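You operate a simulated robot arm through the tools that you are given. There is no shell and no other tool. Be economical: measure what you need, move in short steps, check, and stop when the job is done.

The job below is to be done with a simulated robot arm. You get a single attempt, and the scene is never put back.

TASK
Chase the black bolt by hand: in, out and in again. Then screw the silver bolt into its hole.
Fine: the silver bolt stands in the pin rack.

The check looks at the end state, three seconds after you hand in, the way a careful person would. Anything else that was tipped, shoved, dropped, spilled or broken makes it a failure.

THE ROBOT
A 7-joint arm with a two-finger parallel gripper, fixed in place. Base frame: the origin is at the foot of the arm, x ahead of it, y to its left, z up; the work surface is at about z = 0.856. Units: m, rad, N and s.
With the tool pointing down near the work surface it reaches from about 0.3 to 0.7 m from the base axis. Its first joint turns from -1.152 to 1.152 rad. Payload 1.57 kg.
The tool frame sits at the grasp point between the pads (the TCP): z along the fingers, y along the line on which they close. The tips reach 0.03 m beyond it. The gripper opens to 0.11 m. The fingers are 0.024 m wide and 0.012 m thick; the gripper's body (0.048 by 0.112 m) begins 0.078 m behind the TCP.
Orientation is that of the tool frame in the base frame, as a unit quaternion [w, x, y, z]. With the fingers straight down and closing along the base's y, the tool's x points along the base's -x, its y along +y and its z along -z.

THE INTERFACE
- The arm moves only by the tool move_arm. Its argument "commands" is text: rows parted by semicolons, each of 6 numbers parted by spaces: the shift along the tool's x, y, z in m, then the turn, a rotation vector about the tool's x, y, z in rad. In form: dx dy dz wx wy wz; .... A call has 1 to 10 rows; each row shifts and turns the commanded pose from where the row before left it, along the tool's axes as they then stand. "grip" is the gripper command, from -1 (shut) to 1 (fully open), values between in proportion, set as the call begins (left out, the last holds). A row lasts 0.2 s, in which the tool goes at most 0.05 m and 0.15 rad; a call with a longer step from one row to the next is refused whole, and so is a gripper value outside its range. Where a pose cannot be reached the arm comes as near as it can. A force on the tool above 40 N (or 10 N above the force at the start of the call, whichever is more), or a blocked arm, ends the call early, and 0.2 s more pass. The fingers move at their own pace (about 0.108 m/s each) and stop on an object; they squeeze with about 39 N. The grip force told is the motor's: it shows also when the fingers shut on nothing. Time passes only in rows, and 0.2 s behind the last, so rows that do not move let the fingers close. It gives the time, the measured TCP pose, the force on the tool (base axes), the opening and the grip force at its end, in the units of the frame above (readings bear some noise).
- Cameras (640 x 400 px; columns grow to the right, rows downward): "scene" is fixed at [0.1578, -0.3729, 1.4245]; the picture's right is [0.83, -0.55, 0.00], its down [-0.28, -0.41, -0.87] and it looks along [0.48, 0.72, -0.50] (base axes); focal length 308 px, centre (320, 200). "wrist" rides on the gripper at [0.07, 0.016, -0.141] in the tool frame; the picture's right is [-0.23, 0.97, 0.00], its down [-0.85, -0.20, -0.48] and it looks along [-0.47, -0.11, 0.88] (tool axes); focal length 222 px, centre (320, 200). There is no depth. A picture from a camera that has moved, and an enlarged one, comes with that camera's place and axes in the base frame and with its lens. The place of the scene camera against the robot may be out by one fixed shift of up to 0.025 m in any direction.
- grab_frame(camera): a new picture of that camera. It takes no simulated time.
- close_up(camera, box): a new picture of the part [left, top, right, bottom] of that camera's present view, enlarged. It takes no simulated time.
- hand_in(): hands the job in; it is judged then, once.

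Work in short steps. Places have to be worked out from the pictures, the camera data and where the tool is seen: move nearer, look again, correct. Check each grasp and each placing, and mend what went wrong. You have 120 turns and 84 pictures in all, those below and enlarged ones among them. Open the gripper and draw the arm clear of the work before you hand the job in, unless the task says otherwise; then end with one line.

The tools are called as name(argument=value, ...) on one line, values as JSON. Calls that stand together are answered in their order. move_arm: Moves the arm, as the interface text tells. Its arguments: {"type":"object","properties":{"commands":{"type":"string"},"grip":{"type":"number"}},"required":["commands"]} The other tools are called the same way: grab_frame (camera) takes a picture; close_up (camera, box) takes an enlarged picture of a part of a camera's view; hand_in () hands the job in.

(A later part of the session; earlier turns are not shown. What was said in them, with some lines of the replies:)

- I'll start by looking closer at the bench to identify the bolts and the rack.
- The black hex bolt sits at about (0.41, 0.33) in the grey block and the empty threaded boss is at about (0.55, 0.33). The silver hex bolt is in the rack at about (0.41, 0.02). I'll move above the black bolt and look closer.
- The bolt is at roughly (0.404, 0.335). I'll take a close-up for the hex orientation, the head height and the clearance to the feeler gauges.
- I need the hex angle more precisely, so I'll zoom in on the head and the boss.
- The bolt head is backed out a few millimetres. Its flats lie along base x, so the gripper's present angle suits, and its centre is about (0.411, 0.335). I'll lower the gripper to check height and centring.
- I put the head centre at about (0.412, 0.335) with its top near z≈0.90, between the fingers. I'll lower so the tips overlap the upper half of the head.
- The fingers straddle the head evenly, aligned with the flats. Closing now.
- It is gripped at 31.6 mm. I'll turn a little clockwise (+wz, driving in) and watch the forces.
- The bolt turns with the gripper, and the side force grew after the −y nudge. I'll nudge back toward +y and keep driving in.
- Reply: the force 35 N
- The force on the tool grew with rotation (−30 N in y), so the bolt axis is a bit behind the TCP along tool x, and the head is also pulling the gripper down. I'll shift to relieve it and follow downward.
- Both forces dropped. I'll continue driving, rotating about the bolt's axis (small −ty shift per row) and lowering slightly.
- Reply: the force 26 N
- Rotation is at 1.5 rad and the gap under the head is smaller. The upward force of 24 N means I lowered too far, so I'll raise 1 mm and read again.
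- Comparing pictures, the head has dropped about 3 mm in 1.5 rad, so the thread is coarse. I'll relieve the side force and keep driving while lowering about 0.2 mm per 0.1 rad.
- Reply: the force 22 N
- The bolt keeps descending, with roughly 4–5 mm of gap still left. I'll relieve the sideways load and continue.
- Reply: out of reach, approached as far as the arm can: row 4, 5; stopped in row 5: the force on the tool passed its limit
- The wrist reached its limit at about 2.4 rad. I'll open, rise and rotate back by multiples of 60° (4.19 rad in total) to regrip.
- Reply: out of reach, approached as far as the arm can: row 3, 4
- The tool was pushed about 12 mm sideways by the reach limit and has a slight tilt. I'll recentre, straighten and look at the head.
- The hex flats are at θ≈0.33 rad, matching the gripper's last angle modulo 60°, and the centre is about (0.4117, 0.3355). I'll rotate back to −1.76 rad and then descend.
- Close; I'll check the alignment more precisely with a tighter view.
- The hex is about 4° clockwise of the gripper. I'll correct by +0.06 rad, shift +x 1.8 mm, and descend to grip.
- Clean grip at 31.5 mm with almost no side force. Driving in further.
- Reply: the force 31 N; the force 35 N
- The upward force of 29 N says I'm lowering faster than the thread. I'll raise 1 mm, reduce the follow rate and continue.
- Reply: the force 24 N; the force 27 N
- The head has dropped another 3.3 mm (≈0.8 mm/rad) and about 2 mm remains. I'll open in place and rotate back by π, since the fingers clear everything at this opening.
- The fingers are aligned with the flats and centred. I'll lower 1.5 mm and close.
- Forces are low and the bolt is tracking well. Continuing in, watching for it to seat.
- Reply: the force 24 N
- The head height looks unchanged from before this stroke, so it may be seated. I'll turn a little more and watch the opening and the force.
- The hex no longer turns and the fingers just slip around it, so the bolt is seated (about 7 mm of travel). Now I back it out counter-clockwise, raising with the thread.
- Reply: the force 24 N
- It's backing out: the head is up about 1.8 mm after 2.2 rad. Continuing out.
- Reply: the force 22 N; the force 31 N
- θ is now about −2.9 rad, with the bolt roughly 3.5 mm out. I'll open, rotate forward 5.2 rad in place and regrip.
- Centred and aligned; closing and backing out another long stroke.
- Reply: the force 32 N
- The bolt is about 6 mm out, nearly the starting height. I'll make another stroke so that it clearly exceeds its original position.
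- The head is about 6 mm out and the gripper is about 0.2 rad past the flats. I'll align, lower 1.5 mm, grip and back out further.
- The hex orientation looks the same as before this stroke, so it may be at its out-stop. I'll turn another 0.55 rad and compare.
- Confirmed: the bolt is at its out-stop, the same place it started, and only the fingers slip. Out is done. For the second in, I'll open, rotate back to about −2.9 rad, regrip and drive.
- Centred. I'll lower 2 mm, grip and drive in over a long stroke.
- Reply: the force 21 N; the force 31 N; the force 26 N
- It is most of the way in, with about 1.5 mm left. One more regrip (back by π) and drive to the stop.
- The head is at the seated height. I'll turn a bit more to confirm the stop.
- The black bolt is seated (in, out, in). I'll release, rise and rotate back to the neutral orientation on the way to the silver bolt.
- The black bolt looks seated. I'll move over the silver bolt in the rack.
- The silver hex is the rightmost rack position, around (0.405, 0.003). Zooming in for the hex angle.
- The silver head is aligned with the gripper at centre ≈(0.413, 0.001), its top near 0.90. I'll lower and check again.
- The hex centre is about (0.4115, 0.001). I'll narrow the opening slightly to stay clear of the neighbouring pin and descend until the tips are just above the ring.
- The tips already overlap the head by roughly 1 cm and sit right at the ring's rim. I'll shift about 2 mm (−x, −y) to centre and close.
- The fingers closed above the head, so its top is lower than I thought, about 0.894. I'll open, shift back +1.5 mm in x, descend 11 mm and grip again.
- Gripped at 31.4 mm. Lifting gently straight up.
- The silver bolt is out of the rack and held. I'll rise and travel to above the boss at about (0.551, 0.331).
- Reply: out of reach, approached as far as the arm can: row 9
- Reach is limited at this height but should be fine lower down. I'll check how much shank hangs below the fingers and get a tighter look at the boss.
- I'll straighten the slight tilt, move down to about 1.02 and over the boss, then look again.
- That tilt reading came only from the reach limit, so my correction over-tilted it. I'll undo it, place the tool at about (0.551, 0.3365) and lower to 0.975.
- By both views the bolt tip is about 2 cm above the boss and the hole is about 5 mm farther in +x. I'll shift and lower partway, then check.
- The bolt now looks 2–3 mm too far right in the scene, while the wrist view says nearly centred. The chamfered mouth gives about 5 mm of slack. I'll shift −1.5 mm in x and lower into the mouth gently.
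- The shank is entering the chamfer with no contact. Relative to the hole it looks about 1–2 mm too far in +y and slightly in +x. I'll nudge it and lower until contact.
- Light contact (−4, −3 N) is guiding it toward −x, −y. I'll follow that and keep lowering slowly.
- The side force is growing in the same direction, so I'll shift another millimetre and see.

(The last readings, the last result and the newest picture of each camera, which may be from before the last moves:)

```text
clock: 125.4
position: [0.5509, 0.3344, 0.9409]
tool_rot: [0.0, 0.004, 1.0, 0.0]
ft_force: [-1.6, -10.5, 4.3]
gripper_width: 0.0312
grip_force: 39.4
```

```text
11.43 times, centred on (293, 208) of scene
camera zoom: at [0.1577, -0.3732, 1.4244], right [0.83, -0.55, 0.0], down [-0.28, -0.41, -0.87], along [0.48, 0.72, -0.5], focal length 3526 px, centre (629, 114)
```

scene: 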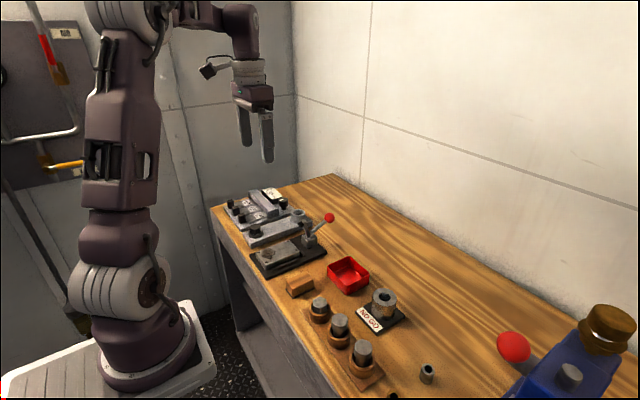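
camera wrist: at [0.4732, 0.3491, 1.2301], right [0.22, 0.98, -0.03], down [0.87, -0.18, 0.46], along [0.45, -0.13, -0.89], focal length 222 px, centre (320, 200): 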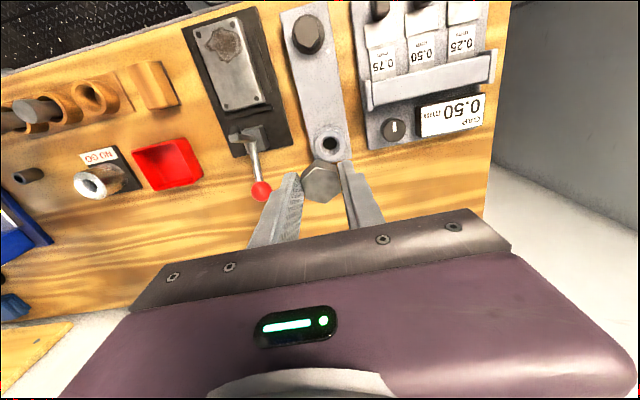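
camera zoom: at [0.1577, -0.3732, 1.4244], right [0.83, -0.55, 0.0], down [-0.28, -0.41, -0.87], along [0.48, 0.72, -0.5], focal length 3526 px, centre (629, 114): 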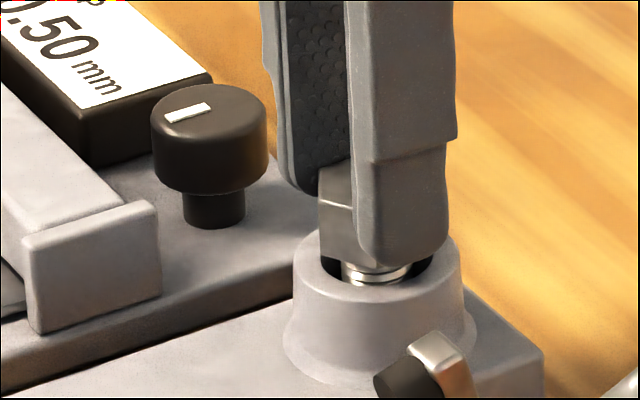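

The shank is centred in the mouth in the scene view, with a remaining −y push. I'll nudge −y and lower further.

move_arm(commands="0.0001 -0.001 0 0 0 0;0 0 0.001 0 0 0;0 0 0.001 0 0 0;0 0 0 0 0 0")

move_arm(commands="0 0 0.001 0 0 0;0 0 0.001 0 0 0;0 0 0 0 0 0")

```text
clock: 126.4
position: [0.5523, 0.3343, 0.9393]
tool_rot: [0.002, 0.003, 1.0, 0.002]
ft_force: [-3.2, -3.7, 32.4]
gripper_width: 0.0312
grip_force: 38.8
```

```text
clock: 126.9
position: [0.5526, 0.335, 0.9397]
tool_rot: [0.001, 0.002, 1.0, 0.002]
ft_force: [-12.2, -5.1, 22.3]
gripper_width: 0.0312
grip_force: 38.7
stopped in row 2: the force on the tool passed its limit (the readings are from after the stop); the commanded pose is now the measured one
```

Firm vertical contact: the bolt tip is at the start of the thread. Now I turn clockwise with a light downward push to engage.

move_arm(commands="0.0008 -0.0004 0 0 0 0.1;0 0 0.0001 0 0 0.12;0 0 0.0001 0 0 0.12;0 0 0.0001 0 0 0.12;0 0 0.0001 0 0 0.12;0 0 0.0001 0 0 0.12;0 0 0.0001 0 0 0.12;0 0 0.0001 0 0 0.12")

move_arm(commands="0 0 0.0001 0 0 0.12;0 0 0.0001 0 0 0.12;0 0 0.0001 0 0 0.12;0 0 0.0001 0 0 0.12;0 0 0.0001 0 0 0.12;0 0 0.0001 0 0 0.12")

close_up(camera="scene", box=[265, 190, 321, 225])

```text
clock: 128.6
position: [0.552, 0.3366, 0.9388]
tool_rot: [0.002, 0.411, 0.912, 0.007]
ft_force: [-0.3, 2.7, 6.2]
gripper_width: 0.0312
grip_force: 38.8
stopped in row 8: the force on the tool passed its limit (the readings are from after the stop); the commanded pose is now the measured one
```

```text
clock: 130.0
position: [0.5552, 0.3375, 0.9374]
tool_rot: [0.0, 0.706, 0.708, 0.011]
ft_force: [30.8, 24.5, 0.3]
gripper_width: 0.0313
grip_force: 38.8
```

```text
11.43 times, centred on (293, 208) of scene
camera zoom: at [0.1586, -0.3722, 1.4246], right [0.83, -0.55, 0.0], down [-0.28, -0.41, -0.87], along [0.48, 0.72, -0.5], focal length 3526 px, centre (629, 114)
```

zoom: 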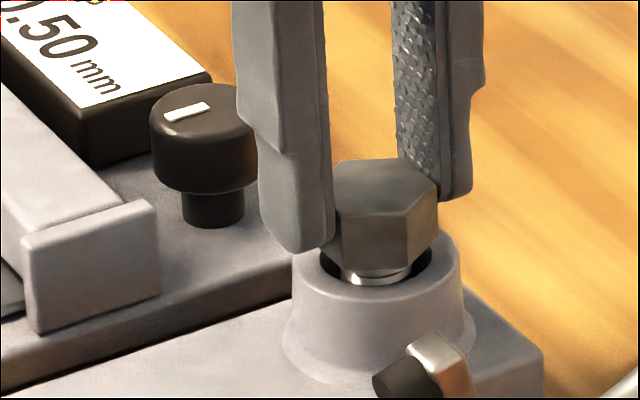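

Side loads and a slight tilt are building up because the stop reset my commanded pose. The bolt stands in the hole, so I'll release it, straighten and regrip centred.

move_arm(commands="0 0 0 0 0 0;0 0 0 0 0 0;0 0 0 0 0 0", grip=-0.2)

close_up(camera="scene", box=[265, 190, 321, 225])

close_up(camera="wrist", box=[260, 110, 380, 220])

```text
clock: 130.8
position: [0.5523, 0.3336, 0.9386]
tool_rot: [-0.001, 0.705, 0.709, 0.007]
ft_force: [0.0, -0.2, -0.8]
gripper_width: 0.044
grip_force: 0.0
```

```text
11.43 times, centred on (293, 208) of scene
camera zoom: at [0.1578, -0.3729, 1.4245], right [0.83, -0.55, 0.0], down [-0.28, -0.41, -0.87], along [0.48, 0.72, -0.5], focal length 3526 px, centre (629, 114)
```

zoom: 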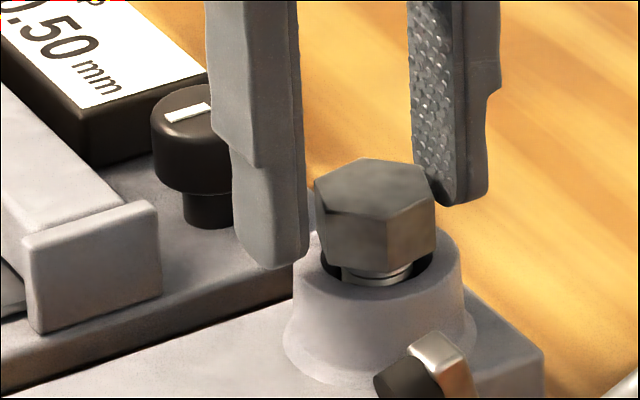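

```text
3.64 times, centred on (320, 165) of wrist
camera zoom: at [0.5665, 0.4042, 1.0792], right [0.97, -0.22, 0.01], down [-0.2, -0.86, 0.47], along [-0.1, -0.46, -0.88], focal length 808 px, centre (320, 327)
```

zoom: 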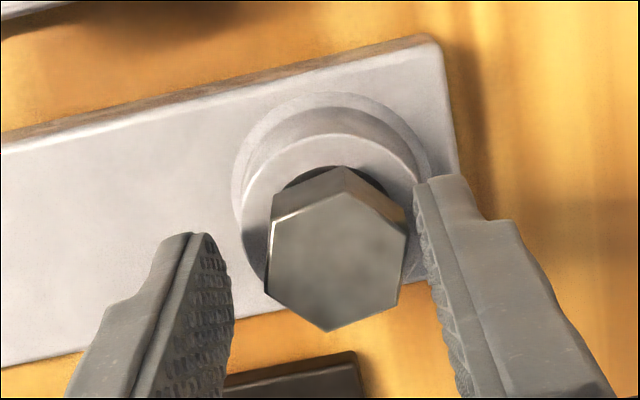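

The bolt stands upright in the hole, about 3 mm to the +x side of the gripper centre. I'll recentre, straighten and rotate back for a long driving stroke.

move_arm(commands="-0.0015 0.0033 0 0.0085 -0.0113 0;0 0 0 0 0 0;0 0 0 0 0 -0.147;0 0 0 0 0 -0.147;0 0 0 0 0 -0.147;0 0 0 0 0 -0.147;0 0 0 0 0 -0.147;0 0 0 0 0 -0.147;0 0 0 0 0 -0.147;0 0 0 0 0 -0.147")

move_arm(commands="0 0 0 0 0 -0.147;0 0 0 0 0 -0.147;0 0 0 0 0 -0.147;0 0 0 0 0 -0.147;0 0 0 0 0 -0.147;0 0 0 0 0 -0.147;0 0 0 0 0 -0.147;0 0 0 0 0 -0.147;0 0 0 0 0 -0.147;0 0 0 0 0 -0.147")

move_arm(commands="0 0 0 0 0 -0.147;0 0 0 0 0 -0.147;0 0 0 0 0 -0.147;0 0 0 0 0 -0.147;0 0 0 0 0 -0.147;0 0 0 0 0 -0.147;0 0 0 0 0 -0.147;0 0 0 0 0 -0.147;0 0 0 0 0 -0.147;0 0 0 0 0 0")

close_up(camera="wrist", box=[260, 110, 380, 220])

```text
clock: 133.0
position: [0.5563, 0.3364, 0.9372]
tool_rot: [0.0, 0.193, 0.981, 0.0]
ft_force: [-0.1, -0.4, 0.2]
gripper_width: 0.0441
grip_force: 0.0
```

```text
clock: 135.2
position: [0.5568, 0.3363, 0.9385]
tool_rot: [0.0, -0.515, 0.857, 0.0]
ft_force: [0.2, 0.2, 0.1]
gripper_width: 0.0441
grip_force: 0.0
```

```text
clock: 137.4
position: [0.5569, 0.3348, 0.9381]
tool_rot: [0.0, 0.933, -0.36, 0.0]
ft_force: [-0.1, 0.4, 0.0]
gripper_width: 0.044
grip_force: 0.0
```

```text
3.64 times, centred on (320, 165) of wrist
camera zoom: at [0.5965, 0.2771, 1.0786], right [-0.82, -0.57, 0.0], down [-0.5, 0.72, 0.48], along [-0.27, 0.39, -0.88], focal length 808 px, centre (320, 327)
```

zoom: 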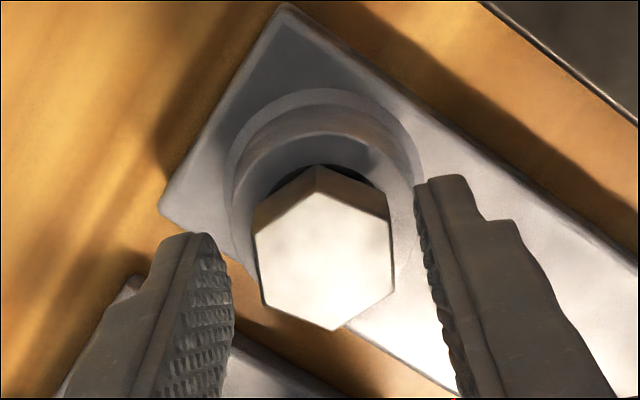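

Nearly centred. I'll apply a small correction, grip, then drive clockwise.

move_arm(commands="-0.0012 0.0009 0 0 0 0;0 0 0.001 0 0 0;0 0 0 0 0 0")

move_arm(commands="0 0 0 0 0 0;0 0 0 0 0 0;0 0 0 0 0 0", grip=-1)

move_arm(commands="0 0 0.0001 0 0 0.13;0 0 0.0001 0 0 0.13;0 0 0.0001 0 0 0.13;0 0 0.0001 0 0 0.13;0 0 0.0001 0 0 0.13;0 0 0.0001 0 0 0.13")

```text
clock: 138.2
position: [0.5555, 0.3359, 0.9367]
tool_rot: [0.0, 0.932, -0.362, 0.001]
ft_force: [-0.6, 0.2, -1.1]
gripper_width: 0.0437
grip_force: 0.0
```

```text
clock: 139.0
position: [0.5542, 0.3359, 0.9377]
tool_rot: [0.001, 0.932, -0.362, -0.001]
ft_force: [-3.1, -3.3, 0.4]
gripper_width: 0.0311
grip_force: 39.2
```

```text
clock: 140.4
position: [0.556, 0.336, 0.9363]
tool_rot: [-0.001, 0.724, -0.69, 0.001]
ft_force: [6.5, 8.7, 1.2]
gripper_width: 0.0311
grip_force: 38.5
```

Forces stay low. Continuing to drive in, following the thread downward.

move_arm(commands="0 0 0.0001 0 0 0.13;0 0 0.0001 0 0 0.13;0 0 0.0001 0 0 0.13;0 0 0.0001 0 0 0.13;0 0 0.0001 0 0 0.13;0 0 0.0001 0 0 0.13;0 0 0.0001 0 0 0.13;0 0 0.0001 0 0 0.13")

move_arm(commands="0 0 0.0001 0 0 0.13;0 0 0.0001 0 0 0.13;0 0 0.0001 0 0 0.13;0 0 0.0001 0 0 0.13;0 0 0.0001 0 0 0.13;0 0 0.0001 0 0 0.13;0 0 0.0001 0 0 0.13;0 0 0.0001 0 0 0.13")

move_arm(commands="0 0 0.0001 0 0 0.13;0 0 0.0001 0 0 0.13;0 0 0.0001 0 0 0.13;0 0 0.0001 0 0 0.13;0 0 0.0001 0 0 0.13;0 0 0.0001 0 0 0.13;0 0 0.0001 0 0 0.13;0 0 0.0001 0 0 0.13")

close_up(camera="scene", box=[265, 190, 321, 225])

```text
clock: 142.2
position: [0.5561, 0.3351, 0.9364]
tool_rot: [0.0, -0.286, 0.958, -0.002]
ft_force: [19.0, 2.2, 0.4]
gripper_width: 0.031
grip_force: 39.5
```

```text
clock: 144.0
position: [0.5548, 0.3349, 0.9351]
tool_rot: [0.001, 0.228, 0.974, -0.002]
ft_force: [20.6, -10.0, 1.0]
gripper_width: 0.0307
grip_force: 38.6
```

```text
clock: 145.8
position: [0.555, 0.3342, 0.9335]
tool_rot: [0.001, 0.682, 0.731, 0.0]
ft_force: [21.7, -6.8, -0.7]
gripper_width: 0.0306
grip_force: 38.9
```

```text
11.43 times, centred on (293, 208) of scene
camera zoom: at [0.1584, -0.373, 1.4244], right [0.83, -0.55, 0.0], down [-0.28, -0.41, -0.87], along [0.48, 0.72, -0.5], focal length 3526 px, centre (629, 114)
```

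zoom: 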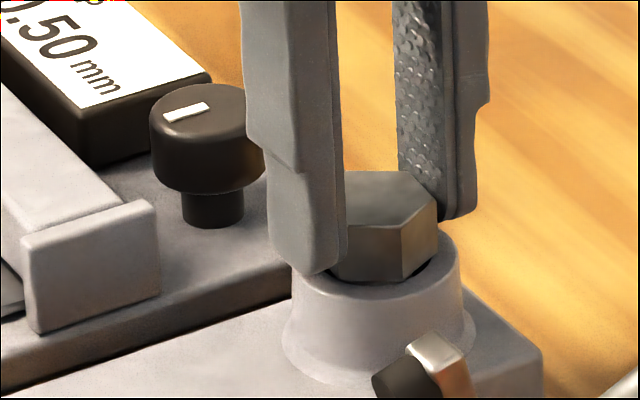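

The head has descended about 3–4 mm and is almost on the boss rim. I'll relieve the side load and keep turning.

move_arm(commands="-0.0004 0.0012 0.0001 0 0 0.13;0 0 0.0001 0 0 0.13;0 0 0.0001 0 0 0.13;0 0 0.0001 0 0 0.13;0 0 0.0001 0 0 0.13")

move_arm(commands="0 0 0 0 0 0;0 0 0 0 0 0;0 0 0 0 0 -0.149;0 0 0 0 0 -0.149;0 0 0 0 0 -0.149;0 0 0 0 0 -0.149;0 0 0 0 0 -0.149;0 0 0 0 0 -0.149;0 0 0 0 0 -0.149;0 0 0 0 0 -0.149", grip=-0.2)

move_arm(commands="0 0 0 0 0 -0.149;0 0 0 0 0 -0.149;0 0 0 0 0 -0.149;0 0 0 0 0 -0.149;0 0 0 0 0 -0.149;0 0 0 0 0 -0.149;0 0 0 0 0 -0.149;0 0 0 0 0 -0.149;0 0 0 0 0 -0.149;0 0 0 0 0 -0.149")

move_arm(commands="0 0 0 0 0 -0.149;0 0 0 0 0 -0.149;0 0 0 0 0 -0.149;0 0 0 0 0 -0.149;0 0 0 0 0 -0.149;0 0 0 0 0 -0.149;0 0 0 0 0 -0.149;0 0 0 0 0 0")

close_up(camera="wrist", box=[260, 110, 380, 220])

close_up(camera="scene", box=[265, 190, 321, 225])

```text
clock: 147.0
position: [0.5556, 0.3361, 0.9332]
tool_rot: [-0.001, 0.88, 0.475, 0.001]
ft_force: [19.1, 1.2, 0.4]
gripper_width: 0.0313
grip_force: 39.2
```

```text
clock: 149.2
position: [0.5555, 0.3351, 0.9329]
tool_rot: [-0.001, 0.458, 0.889, -0.001]
ft_force: [-0.3, 0.4, -0.6]
gripper_width: 0.0443
grip_force: 0.0
```

```text
clock: 151.4
position: [0.5543, 0.3346, 0.9331]
tool_rot: [0.0, -0.265, 0.964, -0.001]
ft_force: [-0.5, 0.3, -0.6]
gripper_width: 0.044
grip_force: 0.0
```

```text
clock: 153.2
position: [0.5553, 0.3333, 0.9331]
tool_rot: [0.0, 0.71, -0.704, 0.001]
ft_force: [-1.0, -0.5, 0.5]
gripper_width: 0.0439
grip_force: 0.0
```

```text
3.64 times, centred on (320, 165) of wrist
camera zoom: at [0.5402, 0.2651, 1.0732], right [-0.98, 0.22, 0.0], down [0.19, 0.86, 0.48], along [0.1, 0.47, -0.88], focal length 808 px, centre (320, 327)
```

zoom: 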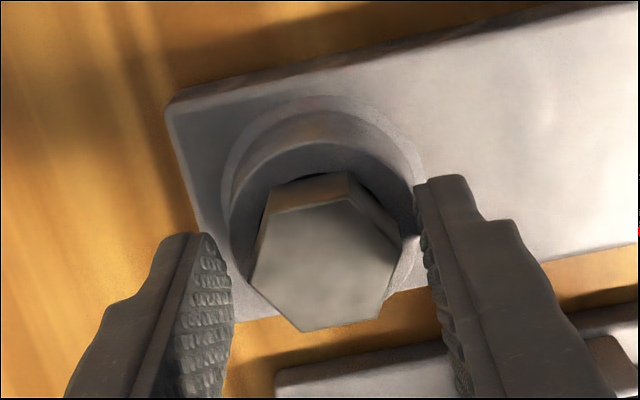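

```text
11.43 times, centred on (293, 208) of scene
camera zoom: at [0.1578, -0.3729, 1.4245], right [0.83, -0.55, 0.0], down [-0.28, -0.41, -0.87], along [0.48, 0.72, -0.5], focal length 3526 px, centre (629, 114)
```

zoom: 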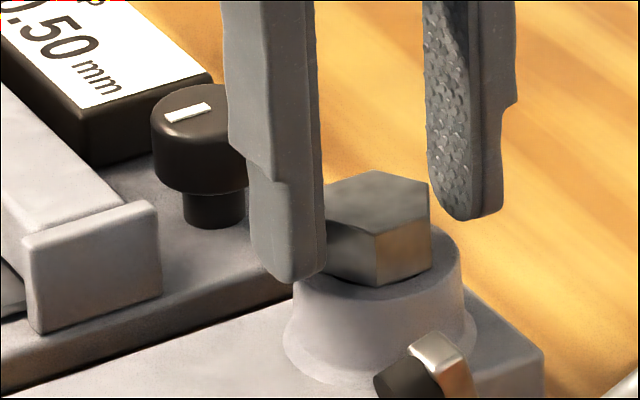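

The head is close to the rim, and 1.2 mm / 1.5 mm of centring error remains. I'll correct, grip and drive to the stop.

move_arm(commands="-0.0013 0.001 0 0 0 0;0 0 0 0 0 0")

move_arm(commands="0 0 0 0 0 0;0 0 0 0 0 0;0 0 0 0 0 0", grip=-1)

move_arm(commands="0 0 0.0001 0 0 0.13;0 0 0.0001 0 0 0.13;0 0 0.0001 0 0 0.13;0 0 0.0001 0 0 0.13;0 0 0.0001 0 0 0.13;0 0 0.0001 0 0 0.13;0 0 0.0001 0 0 0.13;0 0 0.0001 0 0 0.13;0 0 0.0001 0 0 0.13;0 0 0.0001 0 0 0.13")

move_arm(commands="0 0 0.00005 0 0 0.13;0 0 0.00005 0 0 0.13;0 0 0.00005 0 0 0.13;0 0 0.00005 0 0 0.13;0 0 0.00005 0 0 0.13;0 0 0.00005 0 0 0.13;0 0 0.00005 0 0 0.13;0 0 0.00005 0 0 0.13;0 0 0.00005 0 0 0.13;0 0 0.00005 0 0 0.13")

close_up(camera="scene", box=[265, 190, 321, 225])

```text
clock: 153.8
position: [0.5543, 0.335, 0.9325]
tool_rot: [0.0, 0.71, -0.704, 0.0]
ft_force: [-0.1, 0.4, 0.6]
gripper_width: 0.0438
grip_force: 0.1
```

```text
clock: 154.6
position: [0.5546, 0.3368, 0.9335]
tool_rot: [0.0, 0.71, -0.705, 0.0]
ft_force: [2.2, 0.8, 0.1]
gripper_width: 0.0311
grip_force: 39.0
```

```text
clock: 156.8
position: [0.5564, 0.3355, 0.9325]
tool_rot: [0.001, -0.136, 0.991, -0.002]
ft_force: [11.2, -12.8, 6.3]
gripper_width: 0.0307
grip_force: 39.1
```

```text
clock: 159.0
position: [0.5552, 0.3362, 0.9323]
tool_rot: [0.0, 0.49, 0.872, -0.001]
ft_force: [-10.3, -19.3, 0.8]
gripper_width: 0.0315
grip_force: 39.0
```

```text
11.43 times, centred on (293, 208) of scene
camera zoom: at [0.1575, -0.3733, 1.4244], right [0.83, -0.55, 0.0], down [-0.28, -0.41, -0.87], along [0.48, 0.72, -0.5], focal length 3526 px, centre (629, 114)
```

zoom: 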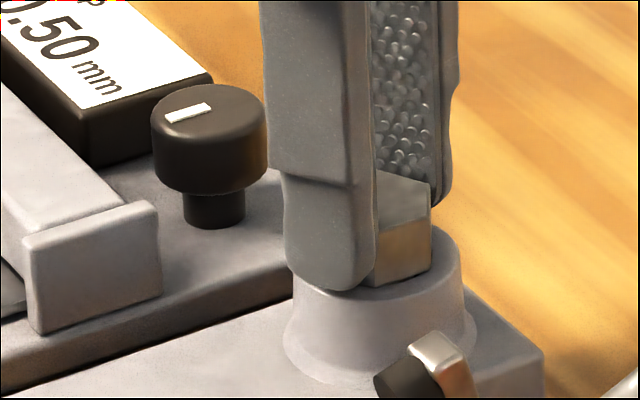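

The hex orientation and height are the same as before this stroke, which suggests it is seated. I'll turn another 0.65 rad to confirm it no longer moves.

move_arm(commands="0 -0.0008 0 0 0 0.13;0 0 0 0 0 0.13;0 0 0 0 0 0.13;0 0 0 0 0 0.13;0 0 0 0 0 0.13")

close_up(camera="scene", box=[265, 190, 321, 225])

```text
clock: 160.2
position: [0.5552, 0.3358, 0.9321]
tool_rot: [0.0, 0.743, 0.669, 0.002]
ft_force: [8.5, 3.5, 1.1]
gripper_width: 0.031
grip_force: 39.2
```

```text
11.43 times, centred on (293, 208) of scene
camera zoom: at [0.158, -0.3728, 1.4245], right [0.83, -0.55, 0.0], down [-0.28, -0.41, -0.87], along [0.48, 0.72, -0.5], focal length 3526 px, centre (629, 114)
```

zoom: 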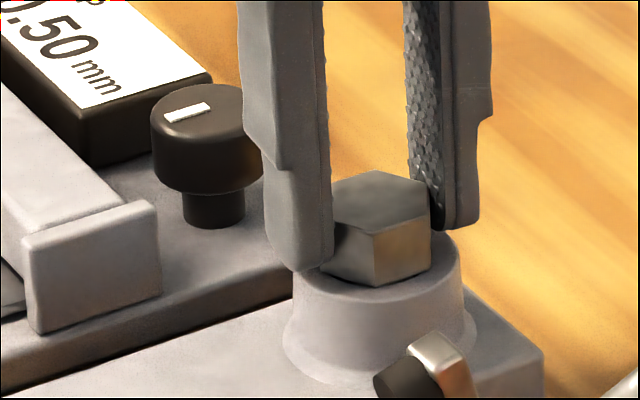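

The hex no longer turns and sits on the boss rim, so the silver bolt is screwed home. I'll release, rise and draw clear.

move_arm(commands="0 0 0 0 0 0;0 0 0 0 0 0;0 0 -0.02 0 0 0;0 0 -0.04 0 0 0;0 0 -0.04 0 0 0;0 -0.04 0 0 0 -0.1;0 -0.04 -0.03 0 0 0;0 -0.03 -0.03 0 0 0;0 0 0 0 0 0", grip=0)

grab_frame(camera="scene")

close_up(camera="scene", box=[220, 180, 332, 250])

```text
clock: 162.2
position: [0.4432, 0.338, 1.0923]
tool_rot: [0.0, 0.708, 0.706, -0.001]
ft_force: [0.2, 0.0, -0.4]
gripper_width: 0.0549
grip_force: 0.0
```

```text
5 pictures are left
```

scene: 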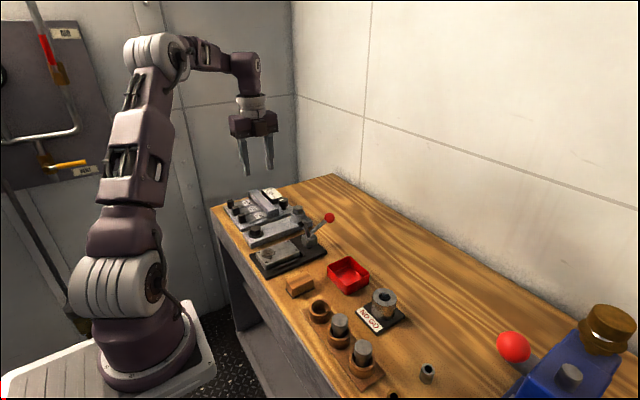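

```text
5.71 times, centred on (276, 215) of scene
camera zoom: at [0.1578, -0.3729, 1.4245], right [0.83, -0.55, 0.0], down [-0.28, -0.41, -0.87], along [0.48, 0.72, -0.5], focal length 1763 px, centre (571, 114)
```

zoom: 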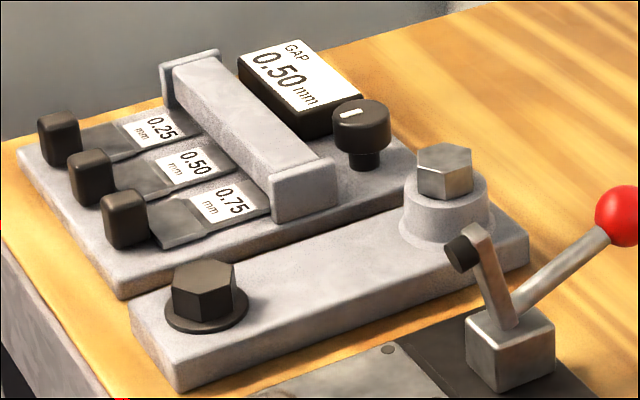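

Both bolts are seated, the other items in view are undisturbed, and the arm is clear with the gripper open. Handing in.

hand_in()

```text
The job is handed in.
```

I chased the black bolt in, out and in again, each time to its stop, then screwed the silver bolt home in its boss; the arm is clear and the gripper open.
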